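You operate a simulated robot arm through the tools that you are given. There is no shell and no other tool.

You are at the controls of a simulated robot arm. One attempt, no reset.

TASK
Box the pastry on the dish, shut the red box, add the yellow sleeve, slide it onto the pink sheet.
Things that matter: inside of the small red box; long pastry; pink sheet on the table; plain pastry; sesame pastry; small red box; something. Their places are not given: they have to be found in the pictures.

Only the result counts: the job must be done as asked and must still hold three seconds after the hand-in. Knocking over, shifting, dropping, spilling or breaking anything else fails it. Flat cloth is picked up by pressing the open fingertips on it (5 to 10 N) and closing them slowly along it; thin cloth reads only 2 to 8 mm in the jaws.

THE ROBOT
A 7-joint arm with a two-finger parallel gripper, fixed in place. Base frame: the origin is on the floor under the middle of its stand, x ahead of it, y to its left, z up; the work surface is at about z = 730. Lengths are in mm, angles in rad, forces in N, time in s.
With the tool pointing down near the work surface it reaches from about 100 to 660 mm from the base axis. Its first joint turns from -1.152 to 1.152 rad. Payload 1.57 kg.
The TCP is the grasp point between the finger pads, 30 mm short of the fingertips. In the tool frame z runs along the fingers and y along their closing line. Largest opening 80 mm; finger width 17, thickness 12; the body of the gripper, 40 by 82 mm, starts 80 mm behind the TCP.
Orientation is that of the tool frame in the base frame, as [roll, pitch, yaw] about the fixed x, y, z axes, in that order (R = Rz(yaw) Ry(pitch) Rx(roll)). With the fingers straight down and closing along the base's y, the tool's x points along the base's -x, its y along +y and its z along -z.

THE INTERFACE
- The arm moves only by the tool move_arm. Its argument "motion" is a list that holds one entry, the list of rows, each a list of 7 numbers: the shift along the tool's x, y, z in mm, then the turn, a rotation vector about the tool's x, y, z in rad, then the gripper command, from -1 (shut) to 1 (fully open), values between in proportion. In form: [[[tx, ty, tz, ax, ay, az, jaw], ...]]. A call has 1 to 20 rows; each row is the pose to reach, as a shift and turn from the pose commanded when the call began, along the tool's axes at that moment. Each row takes 0.2 s and may step no farther than 50 mm and 0.15 rad from the row before; otherwise, or with a gripper value out of range, the whole call is refused. Where a pose cannot be reached the arm comes as near as it can. A force on the tool above 40 N (or 10 N above the force at the start of the call, whichever is more), or a blocked arm, ends the call early, and 0.2 s more pass. Each finger travels about 72 mm/s and halts on what it meets, pressing with about 42 N; the grip force reading is that of the motor and also rises with nothing between the fingers. The clock runs only during rows and for 0.2 s after the last one: add rows that repeat a pose to give the fingers time. The reply holds the time, the measured pose of the TCP, the force on the tool along the base axes, the opening and the grip force, in the units named above and with some noise, with the torque about the TCP (base axes, N m) and any sound that the robot's microphone picked up.
- Cameras (640 x 400 px; columns grow to the right, rows downward): "scene" is fixed at [36.8, 430.5, 1401.9]; the picture's right is [-0.88, -0.48, 0.00], its down [-0.37, 0.67, -0.65] and it looks along [0.31, -0.57, -0.76] (base axes); focal length 371 px, centre (320, 200). "wrist" rides on the gripper at [72, -7, -122] in the tool frame; the picture's right is [0.09, 1.00, 0.00], its down [-0.84, 0.08, -0.54] and it looks along [-0.54, 0.05, 0.84] (tool axes); focal length 238 px, centre (320, 200).
- camera(camera): a new picture of that camera. The clock stands still meanwhile.
- pixel_to_xyz(camera, pixels): for up to 12 pixels [column, row] of the newest picture of that camera ("zoom" is the newest enlarged one), the place [x, y, z] in the base frame of the surface seen there, good to about 3 mm. The clock stands still meanwhile.
- zoom(camera, box): a new picture of the part [left, top, right, bottom] of that camera's present view, enlarged. The clock stands still meanwhile.
- finish_job(): hands the job in; it is judged then, once.

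Leave the gripper open and the arm clear of the work at the hand-in unless told otherwise.

The tools are called after "Request:" by a JSON object that holds its "name" and its "arguments". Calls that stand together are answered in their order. move_arm: Moves the arm, as the interface text tells. Its arguments: {"type":"object","properties":{"motion":{"type":"array","items":{"type":"array","items":{"type":"array","items":{"type":"number"}}}}},"required":["motion"]} The other tools are called the same way: camera (camera) takes a picture; pixel_to_xyz (camera, pixels) gives the place of the surface under pixels of a picture; zoom (camera, box) takes an enlarged picture of a part of a camera's view; finish_job () hands the job in.

At the start:

```text
time_s: 0.0
position: [405.9, 117.8, 1024.1]
tcp_rot: [3.14, 0.001, -3.141]
contact_force: [0.1, -1.0, 0.3]
ft_torque: [0.0, -0.01, 0.0]
grip_width: 79.7
grip_force: 0.0
```

scene: 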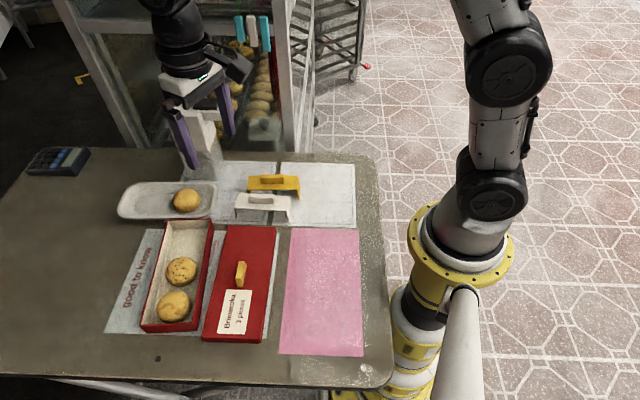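
wrist: 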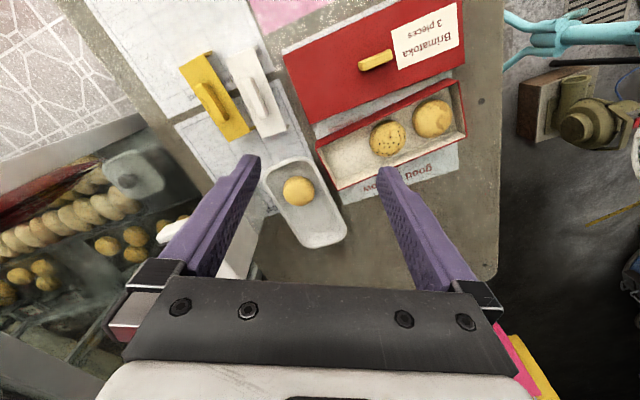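

I see the red box (tray) with two pastries at about (180,270) and (173,305), a lid with a yellow knob beside it, a dish with one pastry at (186,200), yellow and white sleeves, and a pink sheet. First I will zoom in to look at the details.

Request:
{"name": "zoom", "arguments": {"camera": "scene", "box": [100, 150, 300, 275]}}

Request:
{"name": "zoom", "arguments": {"camera": "wrist", "box": [160, 0, 500, 250]}}

```text
3.20 times, centred on (200, 212) of scene
```

zoom: 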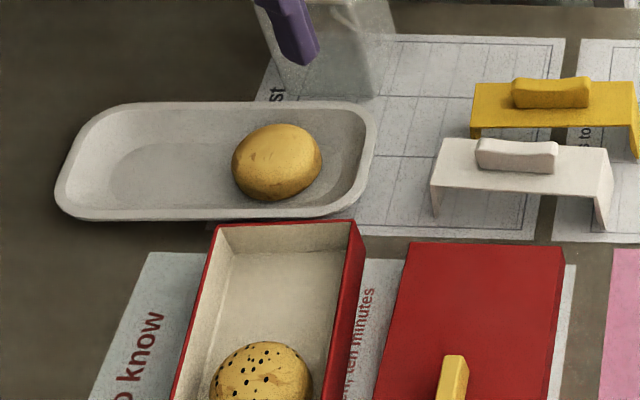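

```text
1.60 times, centred on (330, 125) of wrist
```

zoom: 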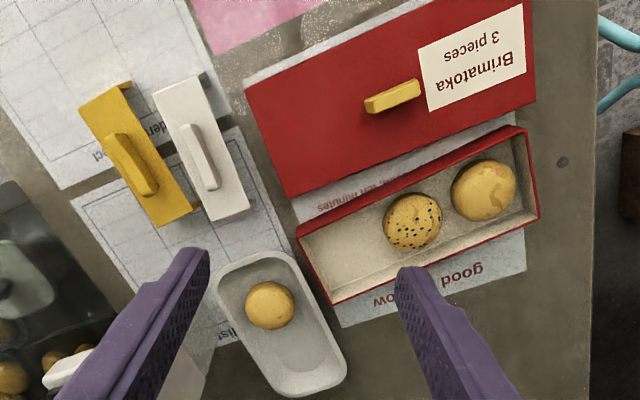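

Now I'll look at the text on the papers and the rest of the scene in more detail.

Request:
{"name": "zoom", "arguments": {"camera": "scene", "box": [100, 220, 228, 300]}}

Request:
{"name": "zoom", "arguments": {"camera": "scene", "box": [100, 270, 292, 390]}}

Request:
{"name": "zoom", "arguments": {"camera": "scene", "box": [200, 150, 360, 250]}}

Request:
{"name": "zoom", "arguments": {"camera": "scene", "box": [80, 0, 320, 150]}}

```text
5.00 times, centred on (164, 260) of scene
```

zoom: 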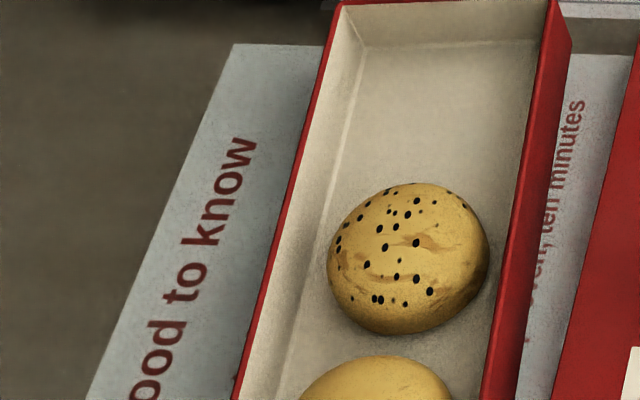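

```text
3.33 times, centred on (196, 330) of scene
```

zoom: 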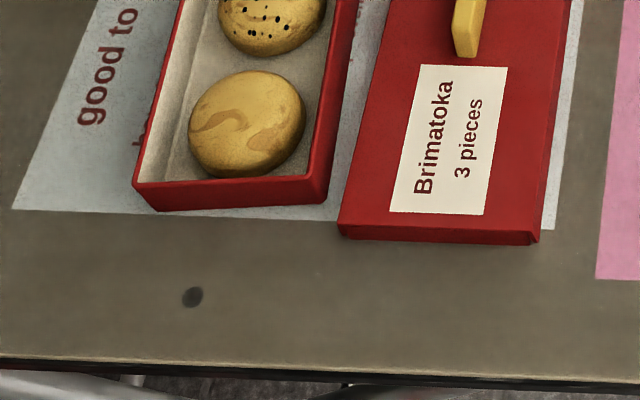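

```text
4.00 times, centred on (280, 200) of scene
```

zoom: 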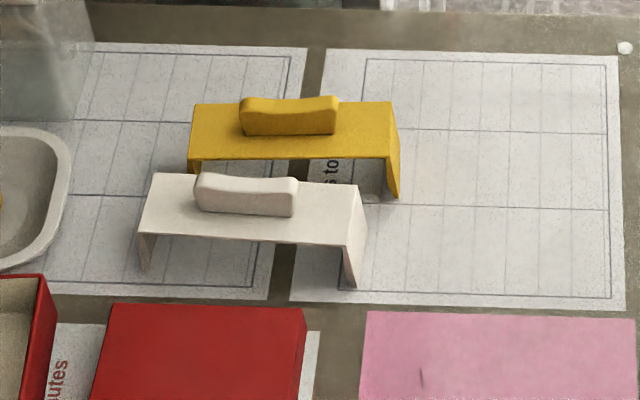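

```text
2.67 times, centred on (200, 75) of scene
```

zoom: 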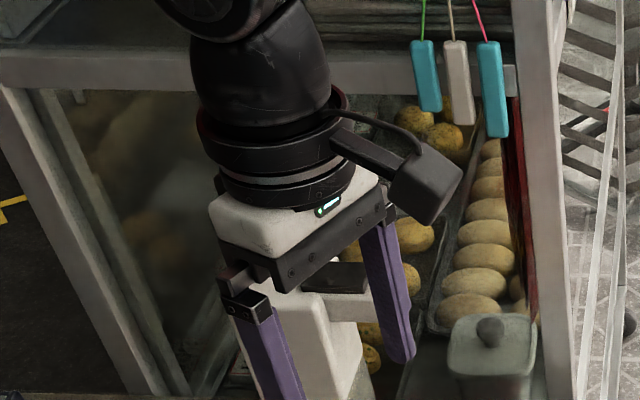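

I'll take coordinates of the key points: pastries, box corners, lid, dish, sleeves, and pink sheet.

Request:
{"name": "pixel_to_xyz", "arguments": {"camera": "scene", "pixels": [[186, 199], [180, 270], [173, 305], [169, 221], [212, 221], [141, 327], [201, 331], [190, 240], [145, 200], [160, 203], [232, 228], [277, 228]]}}

Request:
{"name": "pixel_to_xyz", "arguments": {"camera": "scene", "pixels": [[203, 338], [262, 343], [240, 266], [240, 282], [293, 229], [358, 230], [279, 353], [363, 356], [325, 290], [265, 182], [249, 177], [299, 178]]}}

Request:
{"name": "pixel_to_xyz", "arguments": {"camera": "scene", "pixels": [[248, 188], [297, 188], [252, 201], [272, 201], [300, 199], [238, 195], [289, 197], [235, 208], [287, 211], [262, 197], [271, 178], [288, 221]]}}

```text
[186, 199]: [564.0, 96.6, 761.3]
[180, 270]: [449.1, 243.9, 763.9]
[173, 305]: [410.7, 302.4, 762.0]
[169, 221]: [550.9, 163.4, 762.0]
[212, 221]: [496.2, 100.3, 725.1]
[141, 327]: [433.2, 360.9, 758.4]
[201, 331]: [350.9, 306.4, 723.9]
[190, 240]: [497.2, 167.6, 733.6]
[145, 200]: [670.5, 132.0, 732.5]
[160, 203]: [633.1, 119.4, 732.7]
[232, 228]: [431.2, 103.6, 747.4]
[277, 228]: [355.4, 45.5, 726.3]
```

```text
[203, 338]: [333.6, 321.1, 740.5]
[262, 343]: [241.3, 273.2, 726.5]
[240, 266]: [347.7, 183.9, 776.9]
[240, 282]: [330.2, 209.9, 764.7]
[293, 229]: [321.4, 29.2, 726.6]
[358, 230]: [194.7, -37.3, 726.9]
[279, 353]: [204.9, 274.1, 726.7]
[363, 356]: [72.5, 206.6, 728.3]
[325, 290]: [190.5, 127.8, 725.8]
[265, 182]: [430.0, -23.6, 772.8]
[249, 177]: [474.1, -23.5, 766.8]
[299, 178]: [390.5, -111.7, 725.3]
```

```text
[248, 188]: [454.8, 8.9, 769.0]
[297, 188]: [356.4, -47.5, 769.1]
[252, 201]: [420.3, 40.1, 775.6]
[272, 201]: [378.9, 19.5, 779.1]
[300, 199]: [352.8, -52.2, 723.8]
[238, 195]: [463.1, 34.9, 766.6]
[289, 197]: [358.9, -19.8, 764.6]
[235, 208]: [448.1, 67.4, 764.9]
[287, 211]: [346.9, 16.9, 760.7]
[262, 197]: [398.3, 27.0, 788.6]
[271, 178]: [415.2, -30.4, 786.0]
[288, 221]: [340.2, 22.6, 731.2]
```

Next I'll check the obstacles near the work area: the whitish object around (205,150) in the scene view and the cabinet, plus points in the wrist view.

Request:
{"name": "pixel_to_xyz", "arguments": {"camera": "scene", "pixels": [[206, 160], [206, 140], [200, 172], [222, 150], [200, 115], [264, 130], [300, 60], [140, 130], [60, 160], [100, 50], [180, 60], [290, 140]]}}

Request:
{"name": "pixel_to_xyz", "arguments": {"camera": "wrist", "pixels": [[240, 240], [180, 225], [235, 265], [150, 120], [200, 200], [60, 160], [298, 190], [340, 230], [285, 170], [260, 260], [130, 175], [388, 138]]}}

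Request:
{"name": "zoom", "arguments": {"camera": "wrist", "box": [0, 80, 320, 280]}}

```text
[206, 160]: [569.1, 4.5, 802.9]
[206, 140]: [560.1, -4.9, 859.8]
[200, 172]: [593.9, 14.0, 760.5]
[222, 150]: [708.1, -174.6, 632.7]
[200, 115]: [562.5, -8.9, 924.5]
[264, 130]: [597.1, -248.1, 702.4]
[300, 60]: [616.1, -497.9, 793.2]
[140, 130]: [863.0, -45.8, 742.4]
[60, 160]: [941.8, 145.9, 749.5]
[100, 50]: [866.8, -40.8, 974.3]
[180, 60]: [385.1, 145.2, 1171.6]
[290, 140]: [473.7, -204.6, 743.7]
```

```text
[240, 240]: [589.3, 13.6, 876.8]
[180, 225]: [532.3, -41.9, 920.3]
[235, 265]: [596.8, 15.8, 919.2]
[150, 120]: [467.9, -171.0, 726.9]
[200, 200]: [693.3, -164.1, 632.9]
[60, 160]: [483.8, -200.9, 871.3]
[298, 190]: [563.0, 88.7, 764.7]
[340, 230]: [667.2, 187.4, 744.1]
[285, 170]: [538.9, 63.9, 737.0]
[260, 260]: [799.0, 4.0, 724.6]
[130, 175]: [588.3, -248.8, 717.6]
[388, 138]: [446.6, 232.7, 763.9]
```

```text
2.00 times, centred on (160, 180) of wrist
```

zoom: 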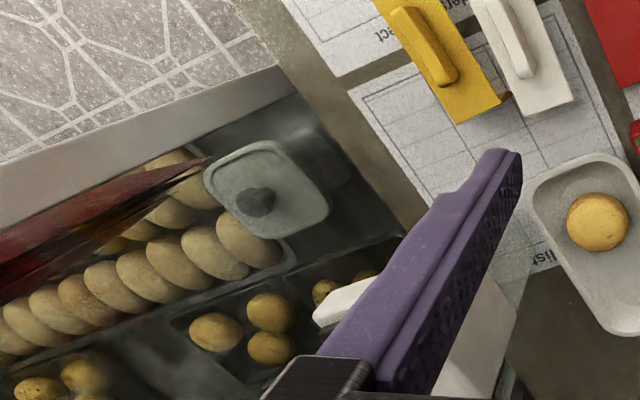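

There is a tall whitish object around (570, 0, 730–930), close to the dish, which the arm partly hides. I'll move the arm back and sideways by (-100, +80) mm to see it clearly.

Request:
{"name": "move_arm", "arguments": {"motion": [[[30, 25, 0, 0, 0, 0, 1], [60, 50, 0, 0, 0, 0, 1], [90, 75, 0, 0, 0, 0, 1], [110, 100, 0, 0, 0, 0, 1], [110, 100, 0, 0, 0, 0, 1]]]}}

Request:
{"name": "camera", "arguments": {"camera": "scene"}}

Request:
{"name": "camera", "arguments": {"camera": "wrist"}}

```text
time_s: 1.2
position: [294.4, 218.1, 1023.6]
tcp_rot: [3.139, 0.002, -3.14]
contact_force: [-0.2, -0.3, -0.7]
ft_torque: [-0.01, -0.02, 0.0]
grip_width: 79.9
grip_force: 0.1
```

```text
taken
```

scene: 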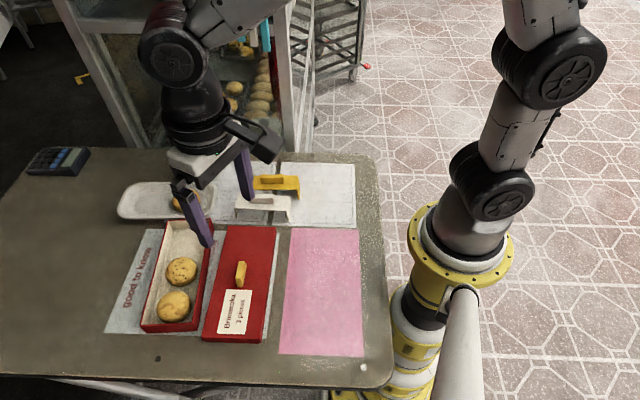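

```text
taken
```

wrist: 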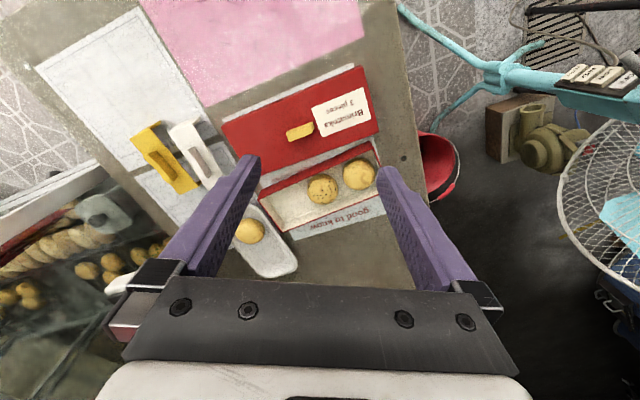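

The arm still hides that area. I'll move it toward the base's right (x≈250, y≈-60), away from the cabinet, to clear the fixed camera's view.

Request:
{"name": "move_arm", "arguments": {"motion": [[[10, -40, 0, 0, 0, 0, 1], [20, -80, 0, 0, 0, 0, 1], [30, -120, 0, 0, 0, 0, 1], [40, -160, 0, 0, 0, 0, 1], [50, -200, 0, 0, 0, 0, 1], [50, -240, 0, 0, 0, 0, 1], [50, -280, 0, 0, 0, 0, 1], [50, -280, 0, 0, 0, 0, 1]]]}}

Request:
{"name": "camera", "arguments": {"camera": "scene"}}

Request:
{"name": "camera", "arguments": {"camera": "wrist"}}

```text
time_s: 3.0
position: [245.1, -60.9, 1024.2]
tcp_rot: [3.14, 0.002, -3.14]
contact_force: [-0.2, 0.1, 1.6]
ft_torque: [-0.01, -0.02, -0.01]
grip_width: 80.1
grip_force: 0.0
```

```text
taken
```

scene: 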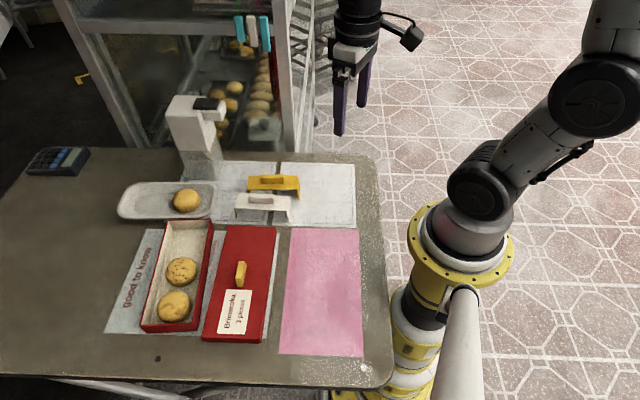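

```text
taken
```

wrist: 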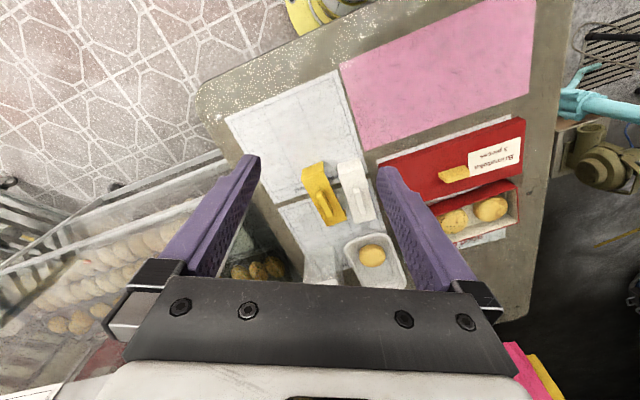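

Now the tall white object is visible at (195,130) in the scene picture. I'll zoom in on it and on the work area.

Request:
{"name": "zoom", "arguments": {"camera": "scene", "box": [110, 80, 302, 200]}}

Request:
{"name": "pixel_to_xyz", "arguments": {"camera": "scene", "pixels": [[172, 97], [218, 97], [168, 110], [195, 125], [170, 130], [214, 118], [205, 105], [185, 165], [218, 170], [200, 182], [185, 150], [218, 140]]}}

```text
3.33 times, centred on (206, 140) of scene
```

zoom: 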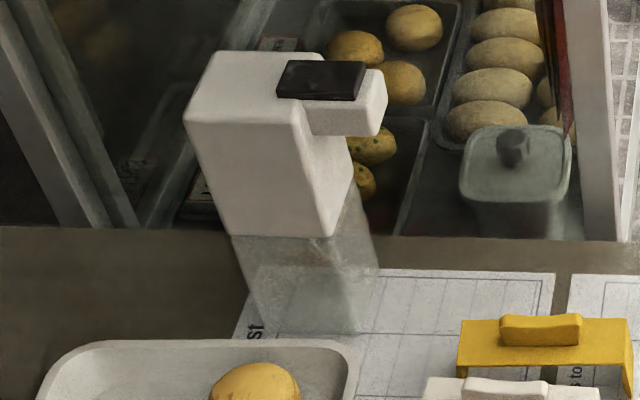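

```text
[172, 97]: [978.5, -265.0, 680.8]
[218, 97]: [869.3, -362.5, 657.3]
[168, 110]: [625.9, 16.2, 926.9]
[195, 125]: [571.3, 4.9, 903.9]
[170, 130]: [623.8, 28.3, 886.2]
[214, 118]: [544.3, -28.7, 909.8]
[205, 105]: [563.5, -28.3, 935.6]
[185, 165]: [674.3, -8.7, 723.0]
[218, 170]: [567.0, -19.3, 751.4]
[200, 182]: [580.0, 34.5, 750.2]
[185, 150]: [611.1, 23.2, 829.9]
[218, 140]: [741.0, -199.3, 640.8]
```

The tall item is a dispenser standing right behind the dish; I must keep clear of it. Now I'll zoom on the box and lid to measure their corners.

Request:
{"name": "zoom", "arguments": {"camera": "scene", "box": [130, 210, 290, 310]}}

Request:
{"name": "pixel_to_xyz", "arguments": {"camera": "zoom", "pixels": [[152, 46], [322, 44], [100, 200], [282, 200], [410, 68], [572, 70], [380, 200], [560, 200], [442, 225], [200, 120], [240, 100], [560, 85]]}}

Request:
{"name": "zoom", "arguments": {"camera": "scene", "box": [130, 260, 290, 360]}}

Request:
{"name": "pixel_to_xyz", "arguments": {"camera": "zoom", "pixels": [[48, 264], [62, 280], [270, 284], [278, 270], [296, 308], [520, 320], [534, 300], [180, 180], [205, 40], [275, 200], [300, 290], [530, 328]]}}

```text
4.00 times, centred on (210, 260) of scene
```

zoom: 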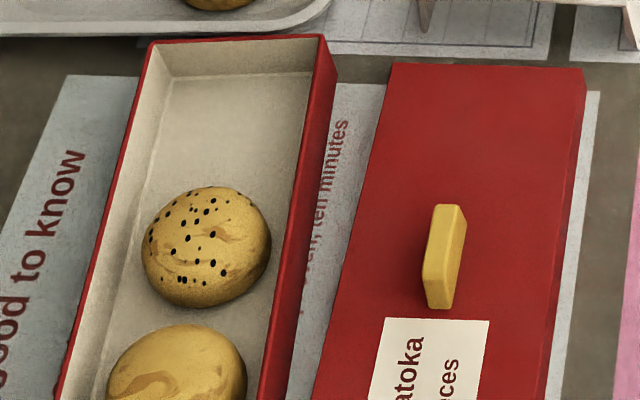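

```text
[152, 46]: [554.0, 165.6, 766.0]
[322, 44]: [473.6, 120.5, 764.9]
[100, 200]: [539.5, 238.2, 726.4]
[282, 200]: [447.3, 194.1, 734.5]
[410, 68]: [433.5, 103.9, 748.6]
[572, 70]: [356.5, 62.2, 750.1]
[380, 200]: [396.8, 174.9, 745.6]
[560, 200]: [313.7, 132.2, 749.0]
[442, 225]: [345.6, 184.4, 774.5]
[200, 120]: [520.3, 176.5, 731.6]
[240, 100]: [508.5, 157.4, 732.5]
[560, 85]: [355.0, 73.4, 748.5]
```

```text
4.00 times, centred on (210, 310) of scene
```

zoom: 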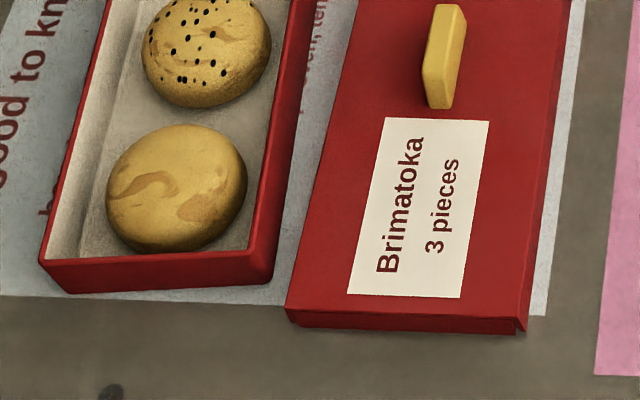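

```text
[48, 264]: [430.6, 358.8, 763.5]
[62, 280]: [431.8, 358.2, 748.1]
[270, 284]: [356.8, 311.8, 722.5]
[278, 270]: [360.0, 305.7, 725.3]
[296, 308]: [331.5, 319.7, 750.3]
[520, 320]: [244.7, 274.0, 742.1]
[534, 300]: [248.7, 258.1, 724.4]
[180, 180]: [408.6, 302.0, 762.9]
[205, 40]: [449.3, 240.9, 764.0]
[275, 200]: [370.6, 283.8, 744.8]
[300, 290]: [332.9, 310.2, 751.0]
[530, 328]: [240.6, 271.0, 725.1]
```

The tray's rim is at z≈765, the lid's top at z≈749, and everything is turned about 27–30°. I'll turn the gripper by 63° so it closes across the box, and go above the near side of the tray to look straight at it with the wrist camera.

Request:
{"name": "move_arm", "arguments": {"motion": [[[-16.1, 32.6, 6.2, 0, 0, 0.0923, 1], [-32.2, 65.2, 12.3, 0, 0, 0.1845, 1], [-48.3, 97.8, 18.5, 0, 0, 0.2768, 1], [-64.3, 130.3, 24.7, 0, 0, 0.369, 1], [-80.4, 162.9, 30.8, 0, 0, 0.4613, 1], [-96.5, 195.5, 37, 0, 0, 0.5535, 1], [-112.6, 228.1, 43.2, 0, 0, 0.6458, 1], [-128.7, 260.7, 49.3, 0, 0, 0.738, 1], [-144.8, 293.3, 55.5, 0, 0, 0.8303, 1], [-160.8, 325.8, 61.7, 0, 0, 0.9225, 1], [-176.9, 358.4, 67.8, 0, 0, 1.0148, 1], [-193, 391, 74, 0, 0, 1.107, 1], [-193, 391, 74, 0, 0, 1.107, 1]]]}}

Request:
{"name": "camera", "arguments": {"camera": "wrist"}}

Request:
{"name": "camera", "arguments": {"camera": "scene"}}

```text
time_s: 5.8
position: [440.0, 329.4, 951.3]
tcp_rot: [3.141, 0.0, 2.035]
contact_force: [-0.6, 0.0, 0.4]
ft_torque: [0.01, -0.01, 0.03]
grip_width: 80.0
grip_force: 0.1
```

```text
taken
```

wrist: 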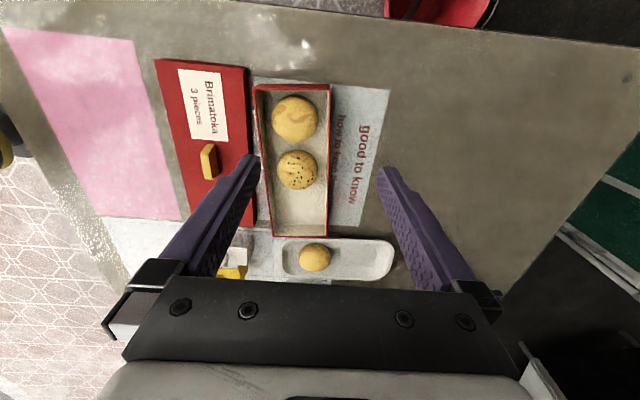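

```text
taken
```

scene: 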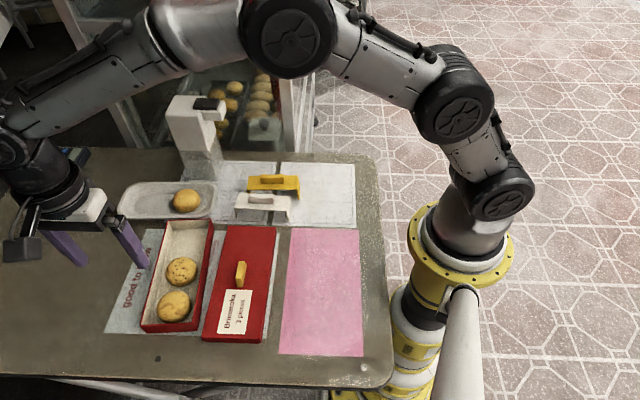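

The wrist view shows tray, lid, dish and label. I'll zoom in and pull accurate corner coordinates from there.

Request:
{"name": "zoom", "arguments": {"camera": "wrist", "box": [140, 40, 460, 240]}}

Request:
{"name": "zoom", "arguments": {"camera": "wrist", "box": [230, 70, 390, 170]}}

Request:
{"name": "pixel_to_xyz", "arguments": {"camera": "zoom", "pixels": [[90, 66], [395, 60], [92, 72], [392, 66], [80, 75], [255, 190], [268, 395], [265, 310], [110, 390], [200, 190], [395, 200], [395, 390]]}}

Request:
{"name": "zoom", "arguments": {"camera": "wrist", "box": [230, 150, 390, 250]}}

Request:
{"name": "pixel_to_xyz", "arguments": {"camera": "zoom", "pixels": [[148, 340], [392, 348], [392, 340], [395, 100], [395, 200], [160, 330], [386, 335], [120, 120], [140, 250], [268, 80], [270, 200], [265, 300]]}}

```text
2.00 times, centred on (300, 140) of wrist
```

zoom: 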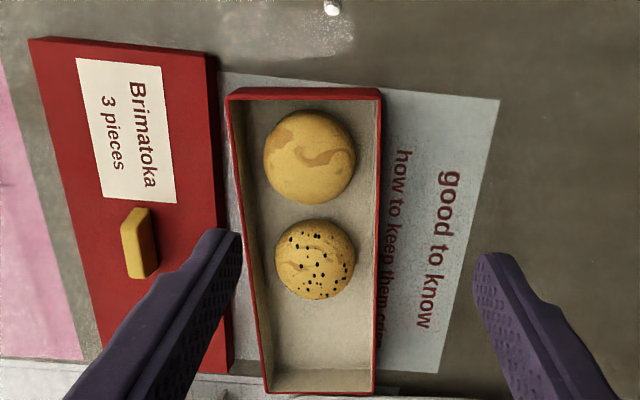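

```text
4.00 times, centred on (310, 120) of wrist
```

zoom: 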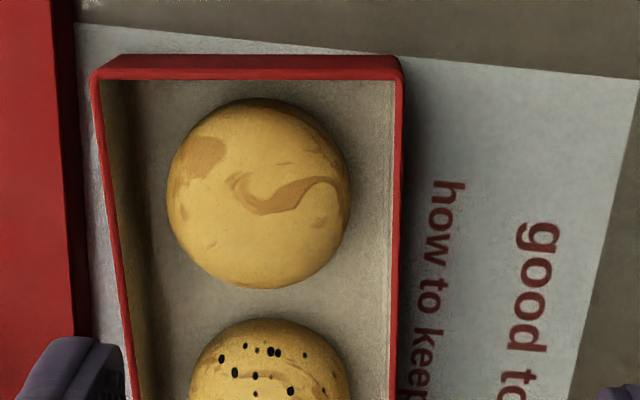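

```text
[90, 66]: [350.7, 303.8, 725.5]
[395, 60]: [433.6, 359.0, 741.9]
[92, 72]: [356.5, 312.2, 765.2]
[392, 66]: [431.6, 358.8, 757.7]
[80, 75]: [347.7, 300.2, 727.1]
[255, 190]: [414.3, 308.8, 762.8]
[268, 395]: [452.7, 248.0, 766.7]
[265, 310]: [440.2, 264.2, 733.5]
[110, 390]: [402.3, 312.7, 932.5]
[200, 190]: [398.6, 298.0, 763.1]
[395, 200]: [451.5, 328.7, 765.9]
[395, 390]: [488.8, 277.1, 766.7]
```

```text
4.00 times, centred on (310, 200) of wrist
```

zoom: 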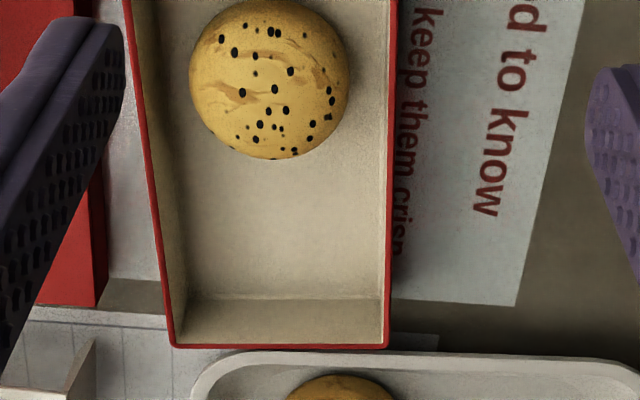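

```text
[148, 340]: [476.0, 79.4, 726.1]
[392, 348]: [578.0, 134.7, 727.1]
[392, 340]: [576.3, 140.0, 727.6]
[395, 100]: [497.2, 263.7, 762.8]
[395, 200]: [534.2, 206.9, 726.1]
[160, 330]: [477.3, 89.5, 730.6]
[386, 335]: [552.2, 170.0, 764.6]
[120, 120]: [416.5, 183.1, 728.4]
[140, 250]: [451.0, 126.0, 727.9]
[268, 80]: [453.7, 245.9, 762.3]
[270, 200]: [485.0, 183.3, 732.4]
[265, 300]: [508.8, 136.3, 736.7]
```

The tray's corners give centre ≈(454, 240), turned ≈32°, about 90 × 226 mm. The free slot is at the far end, near (493,176). Now I'll move over toward the dish for a closer look at its pastry.

Request:
{"name": "move_arm", "arguments": {"motion": [[[-34, 1, 14, 0, 0, 0, 1], [-69, 2, 28, 0, 0, 0, 1], [-103, 3, 43, 0, 0, 0, 1], [-137, 4, 57, 0, 0, 0, 1], [-171.7, 4.6, 71.3, 0, 0, 0, 1], [-171.7, 4.6, 71.3, 0, 0, 0, 1]]]}}

Request:
{"name": "camera", "arguments": {"camera": "wrist"}}

Request:
{"name": "zoom", "arguments": {"camera": "wrist", "box": [180, 60, 500, 260]}}

```text
time_s: 7.2
position: [522.0, 177.4, 878.7]
tcp_rot: [3.139, -0.001, 2.036]
contact_force: [-0.3, -0.3, 0.3]
ft_torque: [-0.01, 0.02, 0.0]
grip_width: 79.8
grip_force: 0.1
```

```text
taken
```

wrist: 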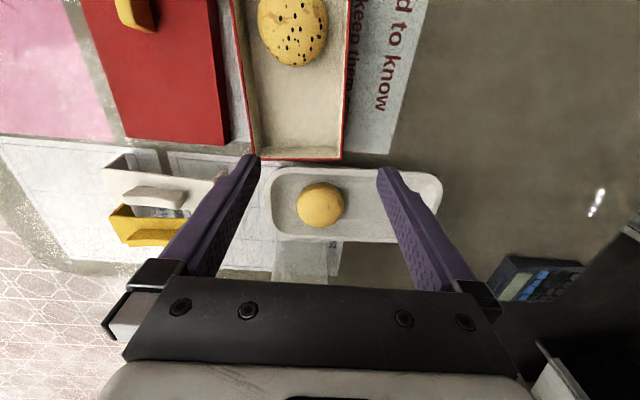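

```text
2.00 times, centred on (340, 160) of wrist
```

zoom: 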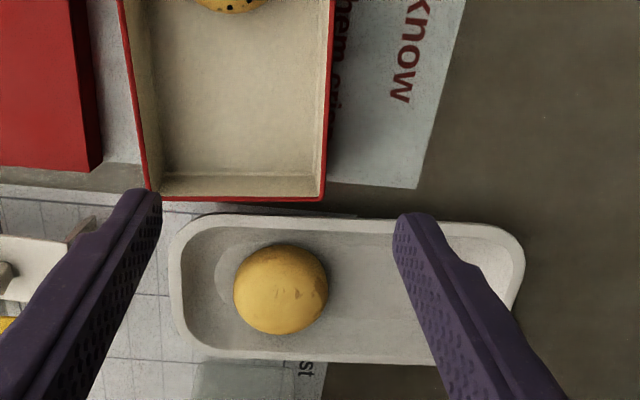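

The pastry on the dish is at about (320,204) in the wrist picture. I'll measure its edges, the dish rim and the floor.

Request:
{"name": "pixel_to_xyz", "arguments": {"camera": "zoom", "pixels": [[281, 285], [240, 285], [322, 285], [281, 250], [281, 328], [178, 285], [205, 285], [220, 285], [281, 218], [281, 235], [281, 352], [350, 290]]}}

Request:
{"name": "pixel_to_xyz", "arguments": {"camera": "wrist", "pixels": [[320, 204], [298, 203], [343, 203], [320, 184], [320, 224], [250, 156], [340, 158], [265, 155], [296, 150], [440, 190], [280, 240], [320, 235]]}}

```text
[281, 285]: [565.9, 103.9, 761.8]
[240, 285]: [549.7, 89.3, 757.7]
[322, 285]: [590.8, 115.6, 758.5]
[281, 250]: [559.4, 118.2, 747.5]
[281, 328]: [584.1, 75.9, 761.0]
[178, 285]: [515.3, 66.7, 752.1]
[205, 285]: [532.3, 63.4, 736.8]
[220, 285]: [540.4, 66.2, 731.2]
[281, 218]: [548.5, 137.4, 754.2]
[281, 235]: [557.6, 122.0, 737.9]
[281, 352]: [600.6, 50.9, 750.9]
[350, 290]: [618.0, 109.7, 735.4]
```

```text
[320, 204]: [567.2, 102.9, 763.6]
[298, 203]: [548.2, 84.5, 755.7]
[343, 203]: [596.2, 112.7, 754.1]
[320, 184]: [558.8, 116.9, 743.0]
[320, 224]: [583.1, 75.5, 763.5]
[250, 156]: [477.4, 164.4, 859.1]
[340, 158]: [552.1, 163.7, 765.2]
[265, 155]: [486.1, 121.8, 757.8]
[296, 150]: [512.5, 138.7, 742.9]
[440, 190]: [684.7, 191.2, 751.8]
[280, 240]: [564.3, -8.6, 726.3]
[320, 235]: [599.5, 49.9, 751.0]
```

The pastry is about 50 mm across with centre ≈(570.5, 98.5), top z≈763; dish floor ≈732, rim ≈752. I'll go right above it (TCP z=830) with jaws at 70 mm and look again.

Request:
{"name": "move_arm", "arguments": {"motion": [[[-30, 2.7, 10, 0, 0, 0, 0.75], [-61, 5.4, 20, 0, 0, 0, 0.75], [-92.3, 8, 30, 0, 0, 0, 0.75], [-92.3, 8, 48.7, 0, 0, 0, 0.75], [-92.3, 8, 48.7, 0, 0, 0, 0.75]]]}}

Request:
{"name": "camera", "arguments": {"camera": "wrist"}}

Request:
{"name": "camera", "arguments": {"camera": "scene"}}

```text
time_s: 8.4
position: [567.0, 100.0, 829.5]
tcp_rot: [3.14, 0.002, 2.035]
contact_force: [0.1, -0.4, 0.0]
ft_torque: [0.0, -0.02, -0.02]
grip_width: 69.8
grip_force: 0.0
```

```text
taken
```

wrist: 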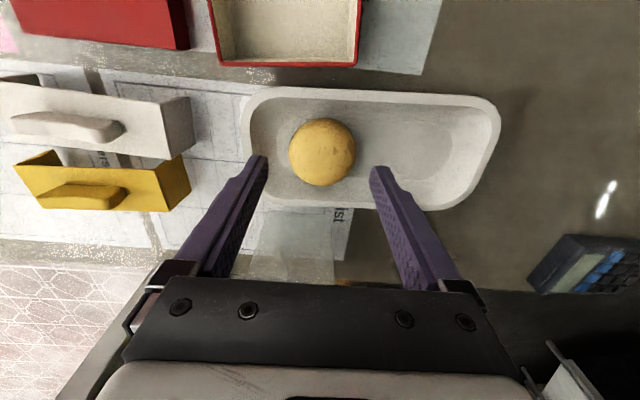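

```text
taken
```

scene: 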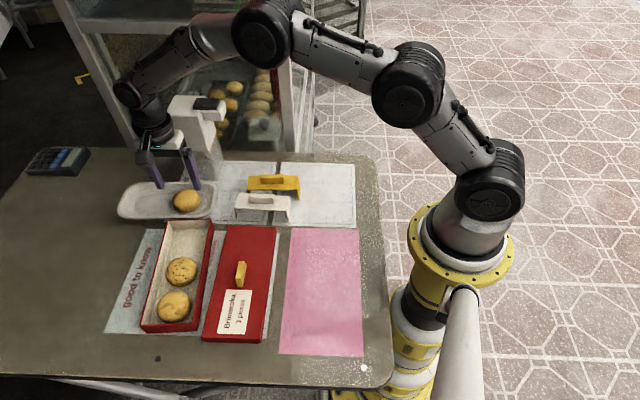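

I'm above it; the pastry appears at (322,152). I'll measure its edges from this view to centre precisely.

Request:
{"name": "pixel_to_xyz", "arguments": {"camera": "wrist", "pixels": [[322, 152], [291, 152], [353, 152], [322, 121], [322, 183], [322, 140], [300, 130], [345, 130], [300, 175], [345, 175], [262, 160], [322, 192]]}}

```text
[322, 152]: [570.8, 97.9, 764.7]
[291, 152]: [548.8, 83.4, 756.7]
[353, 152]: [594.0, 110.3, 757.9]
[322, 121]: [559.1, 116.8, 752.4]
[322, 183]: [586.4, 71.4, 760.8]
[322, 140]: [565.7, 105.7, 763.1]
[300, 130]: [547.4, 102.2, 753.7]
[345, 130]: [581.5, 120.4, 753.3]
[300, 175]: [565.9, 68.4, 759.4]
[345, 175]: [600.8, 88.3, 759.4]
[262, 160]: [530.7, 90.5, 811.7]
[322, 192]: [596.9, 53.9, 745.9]
```

The pastry centre is ≈(572, 95). I'll shift 5.5 mm toward it, and lower 60 mm so the tips end at z≈740, jaws still at 70 mm.

Request:
{"name": "move_arm", "arguments": {"motion": [[[-5.5, 1.6, 0, 0, 0, 0, 0.75], [-5.5, 1.6, 20, 0, 0, 0, 0.75], [-5.5, 1.6, 40, 0, 0, 0, 0.75], [-5.5, 1.6, 52, 0, 0, 0, 0.75], [-5.5, 1.6, 60, 0, 0, 0, 0.75], [-5.5, 1.6, 60, 0, 0, 0, 0.75]]]}}

Request:
{"name": "camera", "arguments": {"camera": "wrist"}}

Request:
{"name": "zoom", "arguments": {"camera": "scene", "box": [110, 130, 270, 230]}}

```text
time_s: 9.8
position: [571.6, 94.8, 770.2]
tcp_rot: [3.14, 0.0, 2.036]
contact_force: [-1.1, 0.4, 0.3]
ft_torque: [-0.01, 0.0, 0.01]
grip_width: 69.9
grip_force: 0.0
```

```text
taken
```

wrist: 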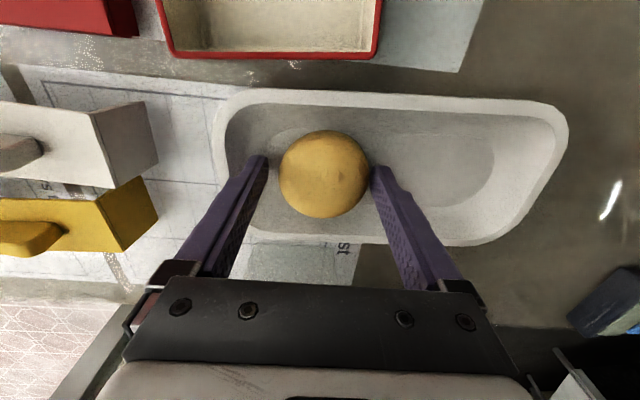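

```text
4.00 times, centred on (190, 180) of scene
```

zoom: 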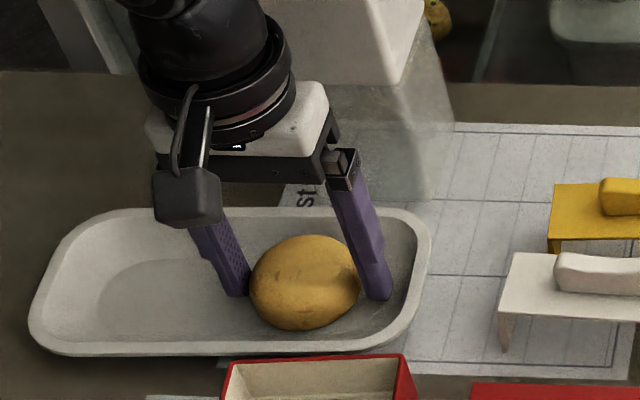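

The pastry sits centred between the fingers. I'll close gradually to 50 mm and read the grip.

Request:
{"name": "move_arm", "arguments": {"motion": [[[0, 0, 0, 0, 0, 0, 0.5], [0, 0, 0, 0, 0, 0, 0.4], [0, 0, 0, 0, 0, 0, 0.3], [0, 0, 0, 0, 0, 0, 0.25], [0, 0, 0, 0, 0, 0, 0.25]]]}}

```text
time_s: 11.0
position: [571.3, 94.5, 769.2]
tcp_rot: [3.14, -0.001, 2.035]
contact_force: [-0.3, -0.4, -0.2]
ft_torque: [-0.03, 0.01, -0.01]
grip_width: 59.5
grip_force: 41.5
```

The fingers halted at 59.5 mm with 41.5 N. That is wider than I expected, so I'll check both pictures.

Request:
{"name": "camera", "arguments": {"camera": "wrist"}}

Request:
{"name": "zoom", "arguments": {"camera": "scene", "box": [110, 130, 270, 230]}}

```text
taken
```

wrist: 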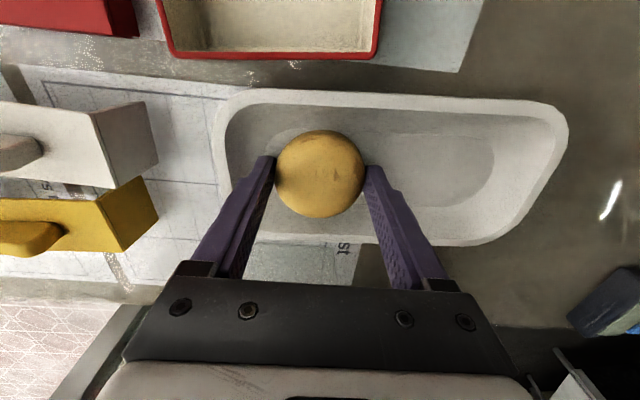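

```text
4.00 times, centred on (190, 180) of scene
```

zoom: 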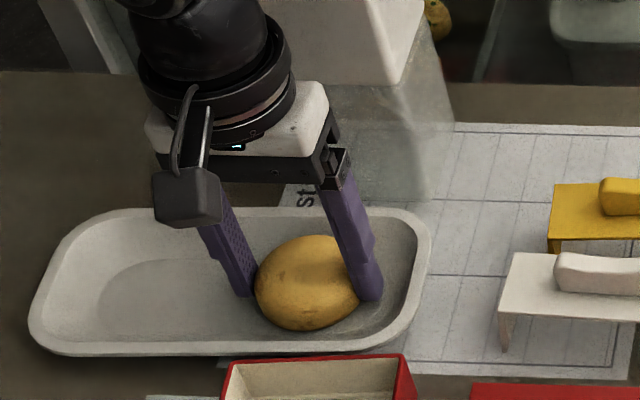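

The pastry is about 59 mm wide and held firmly. The tray's free slot (about 84×84 mm) is too tight for the fingers straight on, so I'll place it diagonally. First I lift 80 mm straight up and check the hold.

Request:
{"name": "move_arm", "arguments": {"motion": [[[0, 0, -10, 0, 0, 0, 0.25], [0, 0, -25, 0, 0, 0, 0.25], [0, 0, -45, 0, 0, 0, 0.25], [0, 0, -65, 0, 0, 0, 0.25], [0, 0, -80, 0, 0, 0, 0.25], [0, 0, -80, 0, 0, 0, 0.25]]]}}

Request:
{"name": "zoom", "arguments": {"camera": "scene", "box": [110, 110, 302, 230]}}

```text
time_s: 12.4
position: [571.1, 95.2, 849.9]
tcp_rot: [3.14, 0.001, 2.036]
contact_force: [0.5, -0.7, -0.5]
ft_torque: [0.01, 0.0, -0.05]
grip_width: 59.3
grip_force: 42.1
```

```text
3.33 times, centred on (206, 170) of scene
```

zoom: 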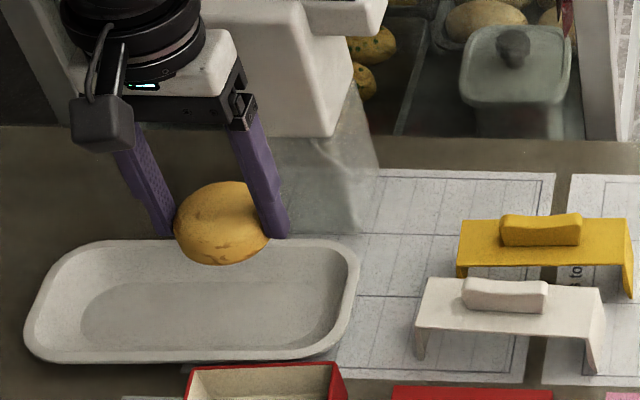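

The pastry is lifted and held at 59.3 mm. Now I carry it over the free slot of the tray near (490,182), turning the gripper 50° to the diagonal, at height z=850.

Request:
{"name": "move_arm", "arguments": {"motion": [[[14.5, -4.3, -80, 0, 0, -0.11, 0.25], [28.9, -8.6, -80, 0, 0, -0.22, 0.25], [43.4, -12.9, -80, 0, 0, -0.33, 0.25], [57.8, -17.3, -80, 0, 0, -0.44, 0.25], [72.3, -21.6, -80, 0, 0, -0.55, 0.25], [86.7, -25.9, -80, 0, 0, -0.66, 0.25], [101.2, -30.2, -80, 0, 0, -0.77, 0.25], [115.6, -34.5, -80, 0, 0, -0.88, 0.25], [115.6, -34.5, -80, 0, 0, -0.88, 0.25]]]}}

Request:
{"name": "camera", "arguments": {"camera": "wrist"}}

Request:
{"name": "camera", "arguments": {"camera": "scene"}}

```text
refused: row 1 steps farther than a row can; nothing moved
```

```text
taken
```

wrist: 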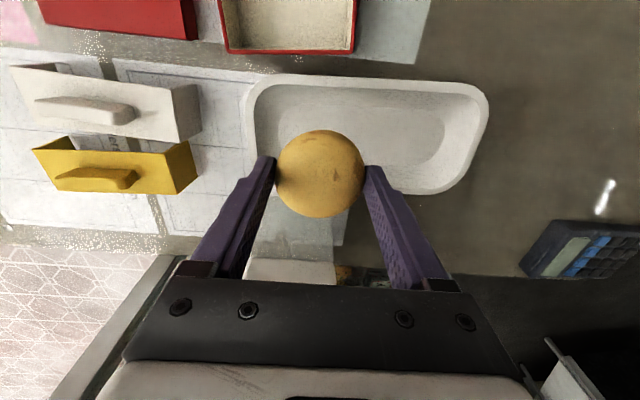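

```text
taken
```

scene: 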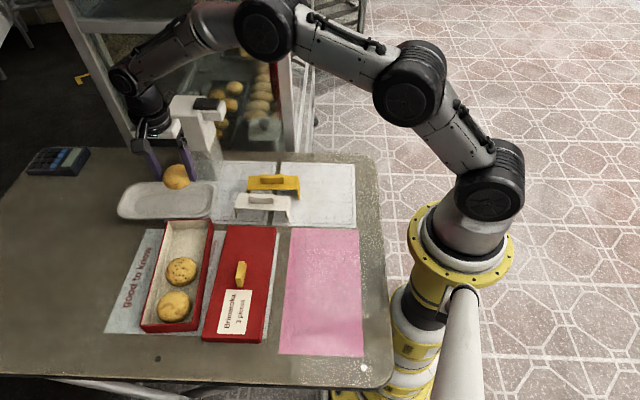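

The call was refused because I left the earlier 80 mm lift in the rows (shifts start afresh each call). I'll resend the same path with no vertical shift.

Request:
{"name": "move_arm", "arguments": {"motion": [[[14.5, -4.3, 0, 0, 0, -0.11, 0.25], [28.9, -8.6, 0, 0, 0, -0.22, 0.25], [43.4, -12.9, 0, 0, 0, -0.33, 0.25], [57.8, -17.3, 0, 0, 0, -0.44, 0.25], [72.3, -21.6, 0, 0, 0, -0.55, 0.25], [86.7, -25.9, 0, 0, 0, -0.66, 0.25], [101.2, -30.2, 0, 0, 0, -0.77, 0.25], [115.6, -34.5, 0, 0, 0, -0.88, 0.25], [115.6, -34.5, 0, 0, 0, -0.88, 0.25]]]}}

Request:
{"name": "camera", "arguments": {"camera": "wrist"}}

Request:
{"name": "camera", "arguments": {"camera": "scene"}}

```text
time_s: 14.4
position: [489.1, 184.5, 850.2]
tcp_rot: [3.139, 0.0, 2.918]
contact_force: [-0.1, -0.4, -0.3]
ft_torque: [0.0, 0.0, 0.02]
grip_width: 59.4
grip_force: 41.5
```

```text
taken
```

wrist: 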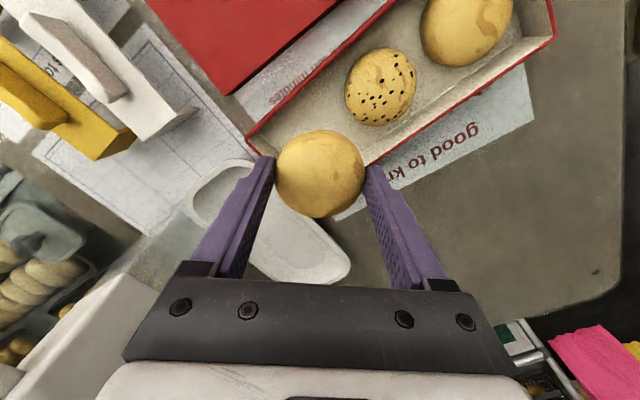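

```text
taken
```

scene: 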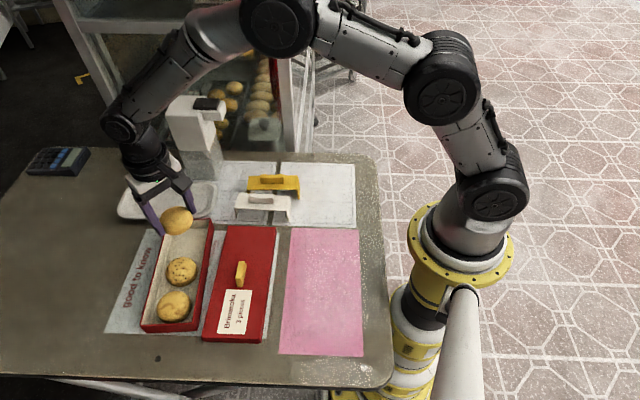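

The pastry is above the tray. I'll measure the sesame pastry and tray edges in this view to refine the drop point.

Request:
{"name": "pixel_to_xyz", "arguments": {"camera": "wrist", "pixels": [[381, 87], [348, 88], [414, 86], [381, 50], [381, 124], [250, 136], [395, 2], [556, 38], [380, 160], [290, 112], [460, 110], [300, 125]]}}

Request:
{"name": "zoom", "arguments": {"camera": "wrist", "box": [220, 0, 540, 200]}}

```text
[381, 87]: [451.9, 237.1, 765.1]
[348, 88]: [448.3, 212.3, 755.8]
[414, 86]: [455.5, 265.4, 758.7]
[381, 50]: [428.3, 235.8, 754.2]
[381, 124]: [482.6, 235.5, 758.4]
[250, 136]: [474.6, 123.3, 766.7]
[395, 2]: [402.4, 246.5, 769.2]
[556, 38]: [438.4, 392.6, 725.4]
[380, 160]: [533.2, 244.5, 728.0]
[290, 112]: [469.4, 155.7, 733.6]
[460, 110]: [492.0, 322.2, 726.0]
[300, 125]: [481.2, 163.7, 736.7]
```

```text
2.00 times, centred on (380, 100) of wrist
```

zoom: 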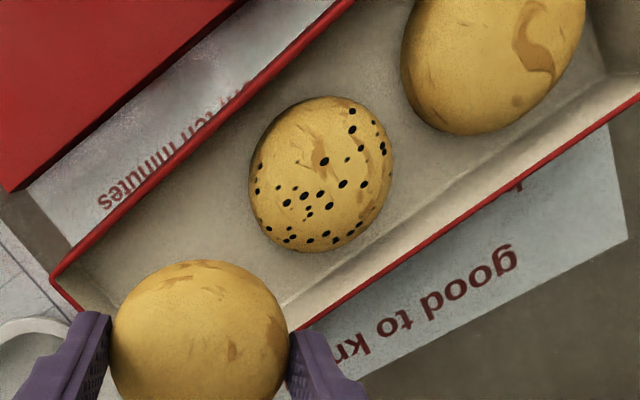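

The sesame pastry is centred at ≈(453.5,237.5); the chosen drop point (490,182) leaves gaps on all sides. I'll lower 55 mm to just above the rim level and check alignment.

Request:
{"name": "move_arm", "arguments": {"motion": [[[0, 0, 15, 0, 0, 0, 0.25], [0, 0, 30, 0, 0, 0, 0.25], [0, 0, 42, 0, 0, 0, 0.25], [0, 0, 50, 0, 0, 0, 0.25], [0, 0, 50, 0, 0, 0, 0.25]]]}}

Request:
{"name": "camera", "arguments": {"camera": "wrist"}}

Request:
{"name": "zoom", "arguments": {"camera": "scene", "box": [110, 170, 270, 270]}}

```text
time_s: 15.6
position: [490.6, 182.4, 799.4]
tcp_rot: [3.14, 0.001, 2.914]
contact_force: [-0.4, 1.1, 0.3]
ft_torque: [0.04, -0.01, -0.01]
grip_width: 59.2
grip_force: 42.4
```

```text
taken
```

wrist: 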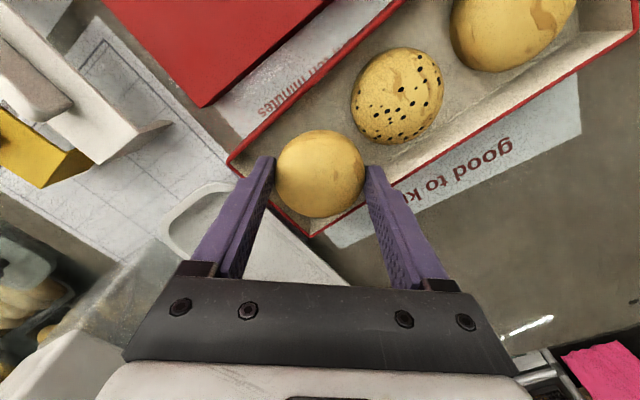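

```text
4.00 times, centred on (190, 220) of scene
```

zoom: 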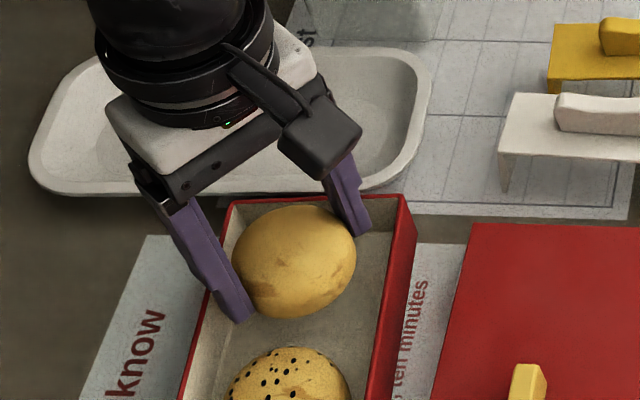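

The fingers are symmetric inside the tray outline, with about 17 mm to each wall. I'll lower slowly to TCP z≈772.

Request:
{"name": "move_arm", "arguments": {"motion": [[[0, 0, 8, 0, 0, 0, 0.25], [0, 0, 16, 0, 0, 0, 0.25], [0, 0, 22, 0, 0, 0, 0.25], [0, 0, 27, 0, 0, 0, 0.25], [0, 0, 27, 0, 0, 0, 0.25]]]}}

Request:
{"name": "zoom", "arguments": {"camera": "scene", "box": [110, 170, 270, 270]}}

Request:
{"name": "camera", "arguments": {"camera": "wrist"}}

```text
time_s: 16.8
position: [489.5, 183.1, 774.3]
tcp_rot: [3.14, 0.002, 2.917]
contact_force: [-0.2, 0.5, -0.8]
ft_torque: [0.0, 0.01, 0.0]
grip_width: 59.3
grip_force: 42.0
```

```text
4.00 times, centred on (190, 220) of scene
```

zoom: 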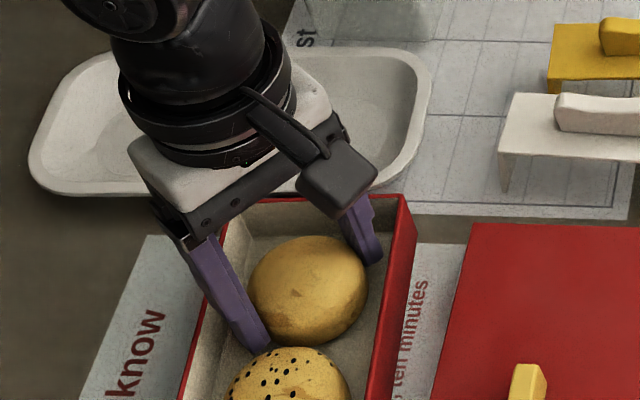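

```text
taken
```

wrist: 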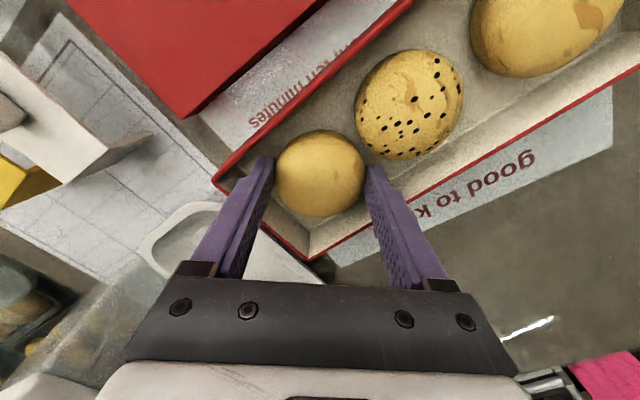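

Nothing touched yet. I'll lower 3 mm more to the height at which it was grasped, then open slightly to 66 mm.

Request:
{"name": "move_arm", "arguments": {"motion": [[[0, 0, 1.5, 0, 0, 0, 0.25], [0, 0, 3, 0, 0, 0, 0.25], [0, 0, 3, 0, 0, 0, 0.25]]]}}

Request:
{"name": "move_arm", "arguments": {"motion": [[[0, 0, 0, 0, 0, 0, 0.5], [0, 0, 0, 0, 0, 0, 0.58], [0, 0, 0, 0, 0, 0, 0.64], [0, 0, 0, 0, 0, 0, 0.64]]]}}

Request:
{"name": "camera", "arguments": {"camera": "wrist"}}

```text
time_s: 17.6
position: [489.0, 182.7, 769.4]
tcp_rot: [3.14, 0.001, 2.914]
contact_force: [0.5, 0.7, -0.4]
ft_torque: [-0.02, 0.04, -0.01]
grip_width: 59.5
grip_force: 41.2
```

```text
time_s: 18.6
position: [489.7, 183.2, 770.4]
tcp_rot: [3.138, 0.003, 2.913]
contact_force: [-0.5, 0.7, 0.1]
ft_torque: [0.0, -0.01, 0.0]
grip_width: 65.6
grip_force: 0.1
```

```text
taken
```

wrist: 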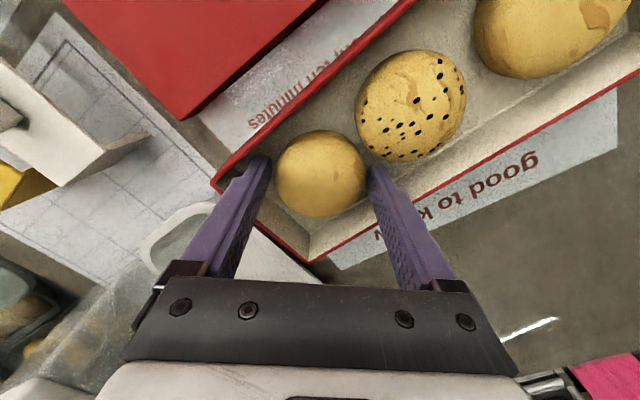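

The pastry is released and sits in the tray. I'll lift straight up 110 mm, then check.

Request:
{"name": "move_arm", "arguments": {"motion": [[[0, 0, -10, 0, 0, 0, 0.64], [0, 0, -25, 0, 0, 0, 0.64], [0, 0, -50, 0, 0, 0, 0.64], [0, 0, -80, 0, 0, 0, 0.64], [0, 0, -110, 0, 0, 0, 0.64], [0, 0, -110, 0, 0, 0, 0.64]]]}}

Request:
{"name": "move_arm", "arguments": {"motion": [[[29.1, 9.7, -6, 0, 0, 0.11, 0.64], [58.2, 19.3, -12, 0, 0, 0.22, 0.64], [87.4, 29, -18, 0, 0, 0.33, 0.64], [116.5, 38.6, -24, 0, 0, 0.44, 0.64], [145.6, 48.3, -30, 0, 0, 0.55, 0.64], [174.7, 58, -36, 0, 0, 0.66, 0.64], [203.9, 67.6, -42, 0, 0, 0.77, 0.64], [233, 77.3, -50, 0, 0, 0.88, 0.64], [233, 77.3, -50, 0, 0, 0.88, 0.64]]]}}

Request:
{"name": "camera", "arguments": {"camera": "wrist"}}

Request:
{"name": "camera", "arguments": {"camera": "scene"}}

```text
time_s: 20.0
position: [490.9, 182.9, 881.2]
tcp_rot: [3.14, 0.003, 2.916]
contact_force: [-1.1, -0.5, -0.7]
ft_torque: [-0.04, 0.01, -0.01]
grip_width: 65.4
grip_force: 0.0
```

```text
time_s: 22.0
position: [280.5, 309.8, 930.2]
tcp_rot: [3.14, -0.001, 2.035]
contact_force: [0.3, -0.6, 0.3]
ft_torque: [0.02, 0.01, -0.02]
grip_width: 65.5
grip_force: 0.1
```

```text
taken
```

wrist: 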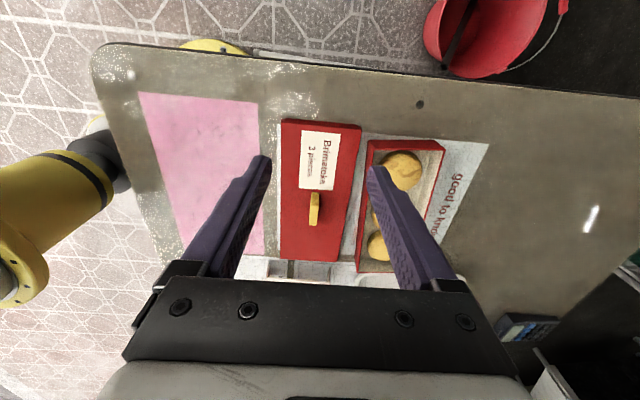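

```text
taken
```

scene: 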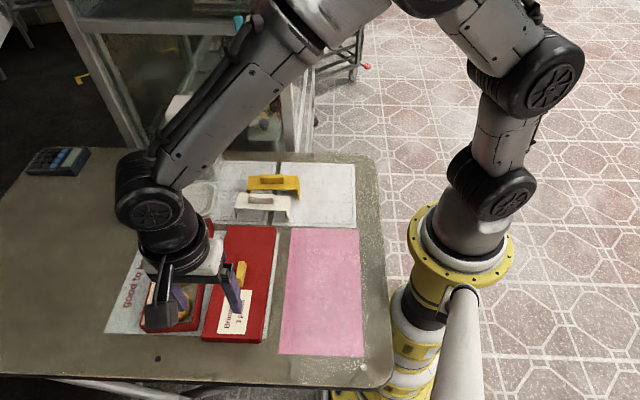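

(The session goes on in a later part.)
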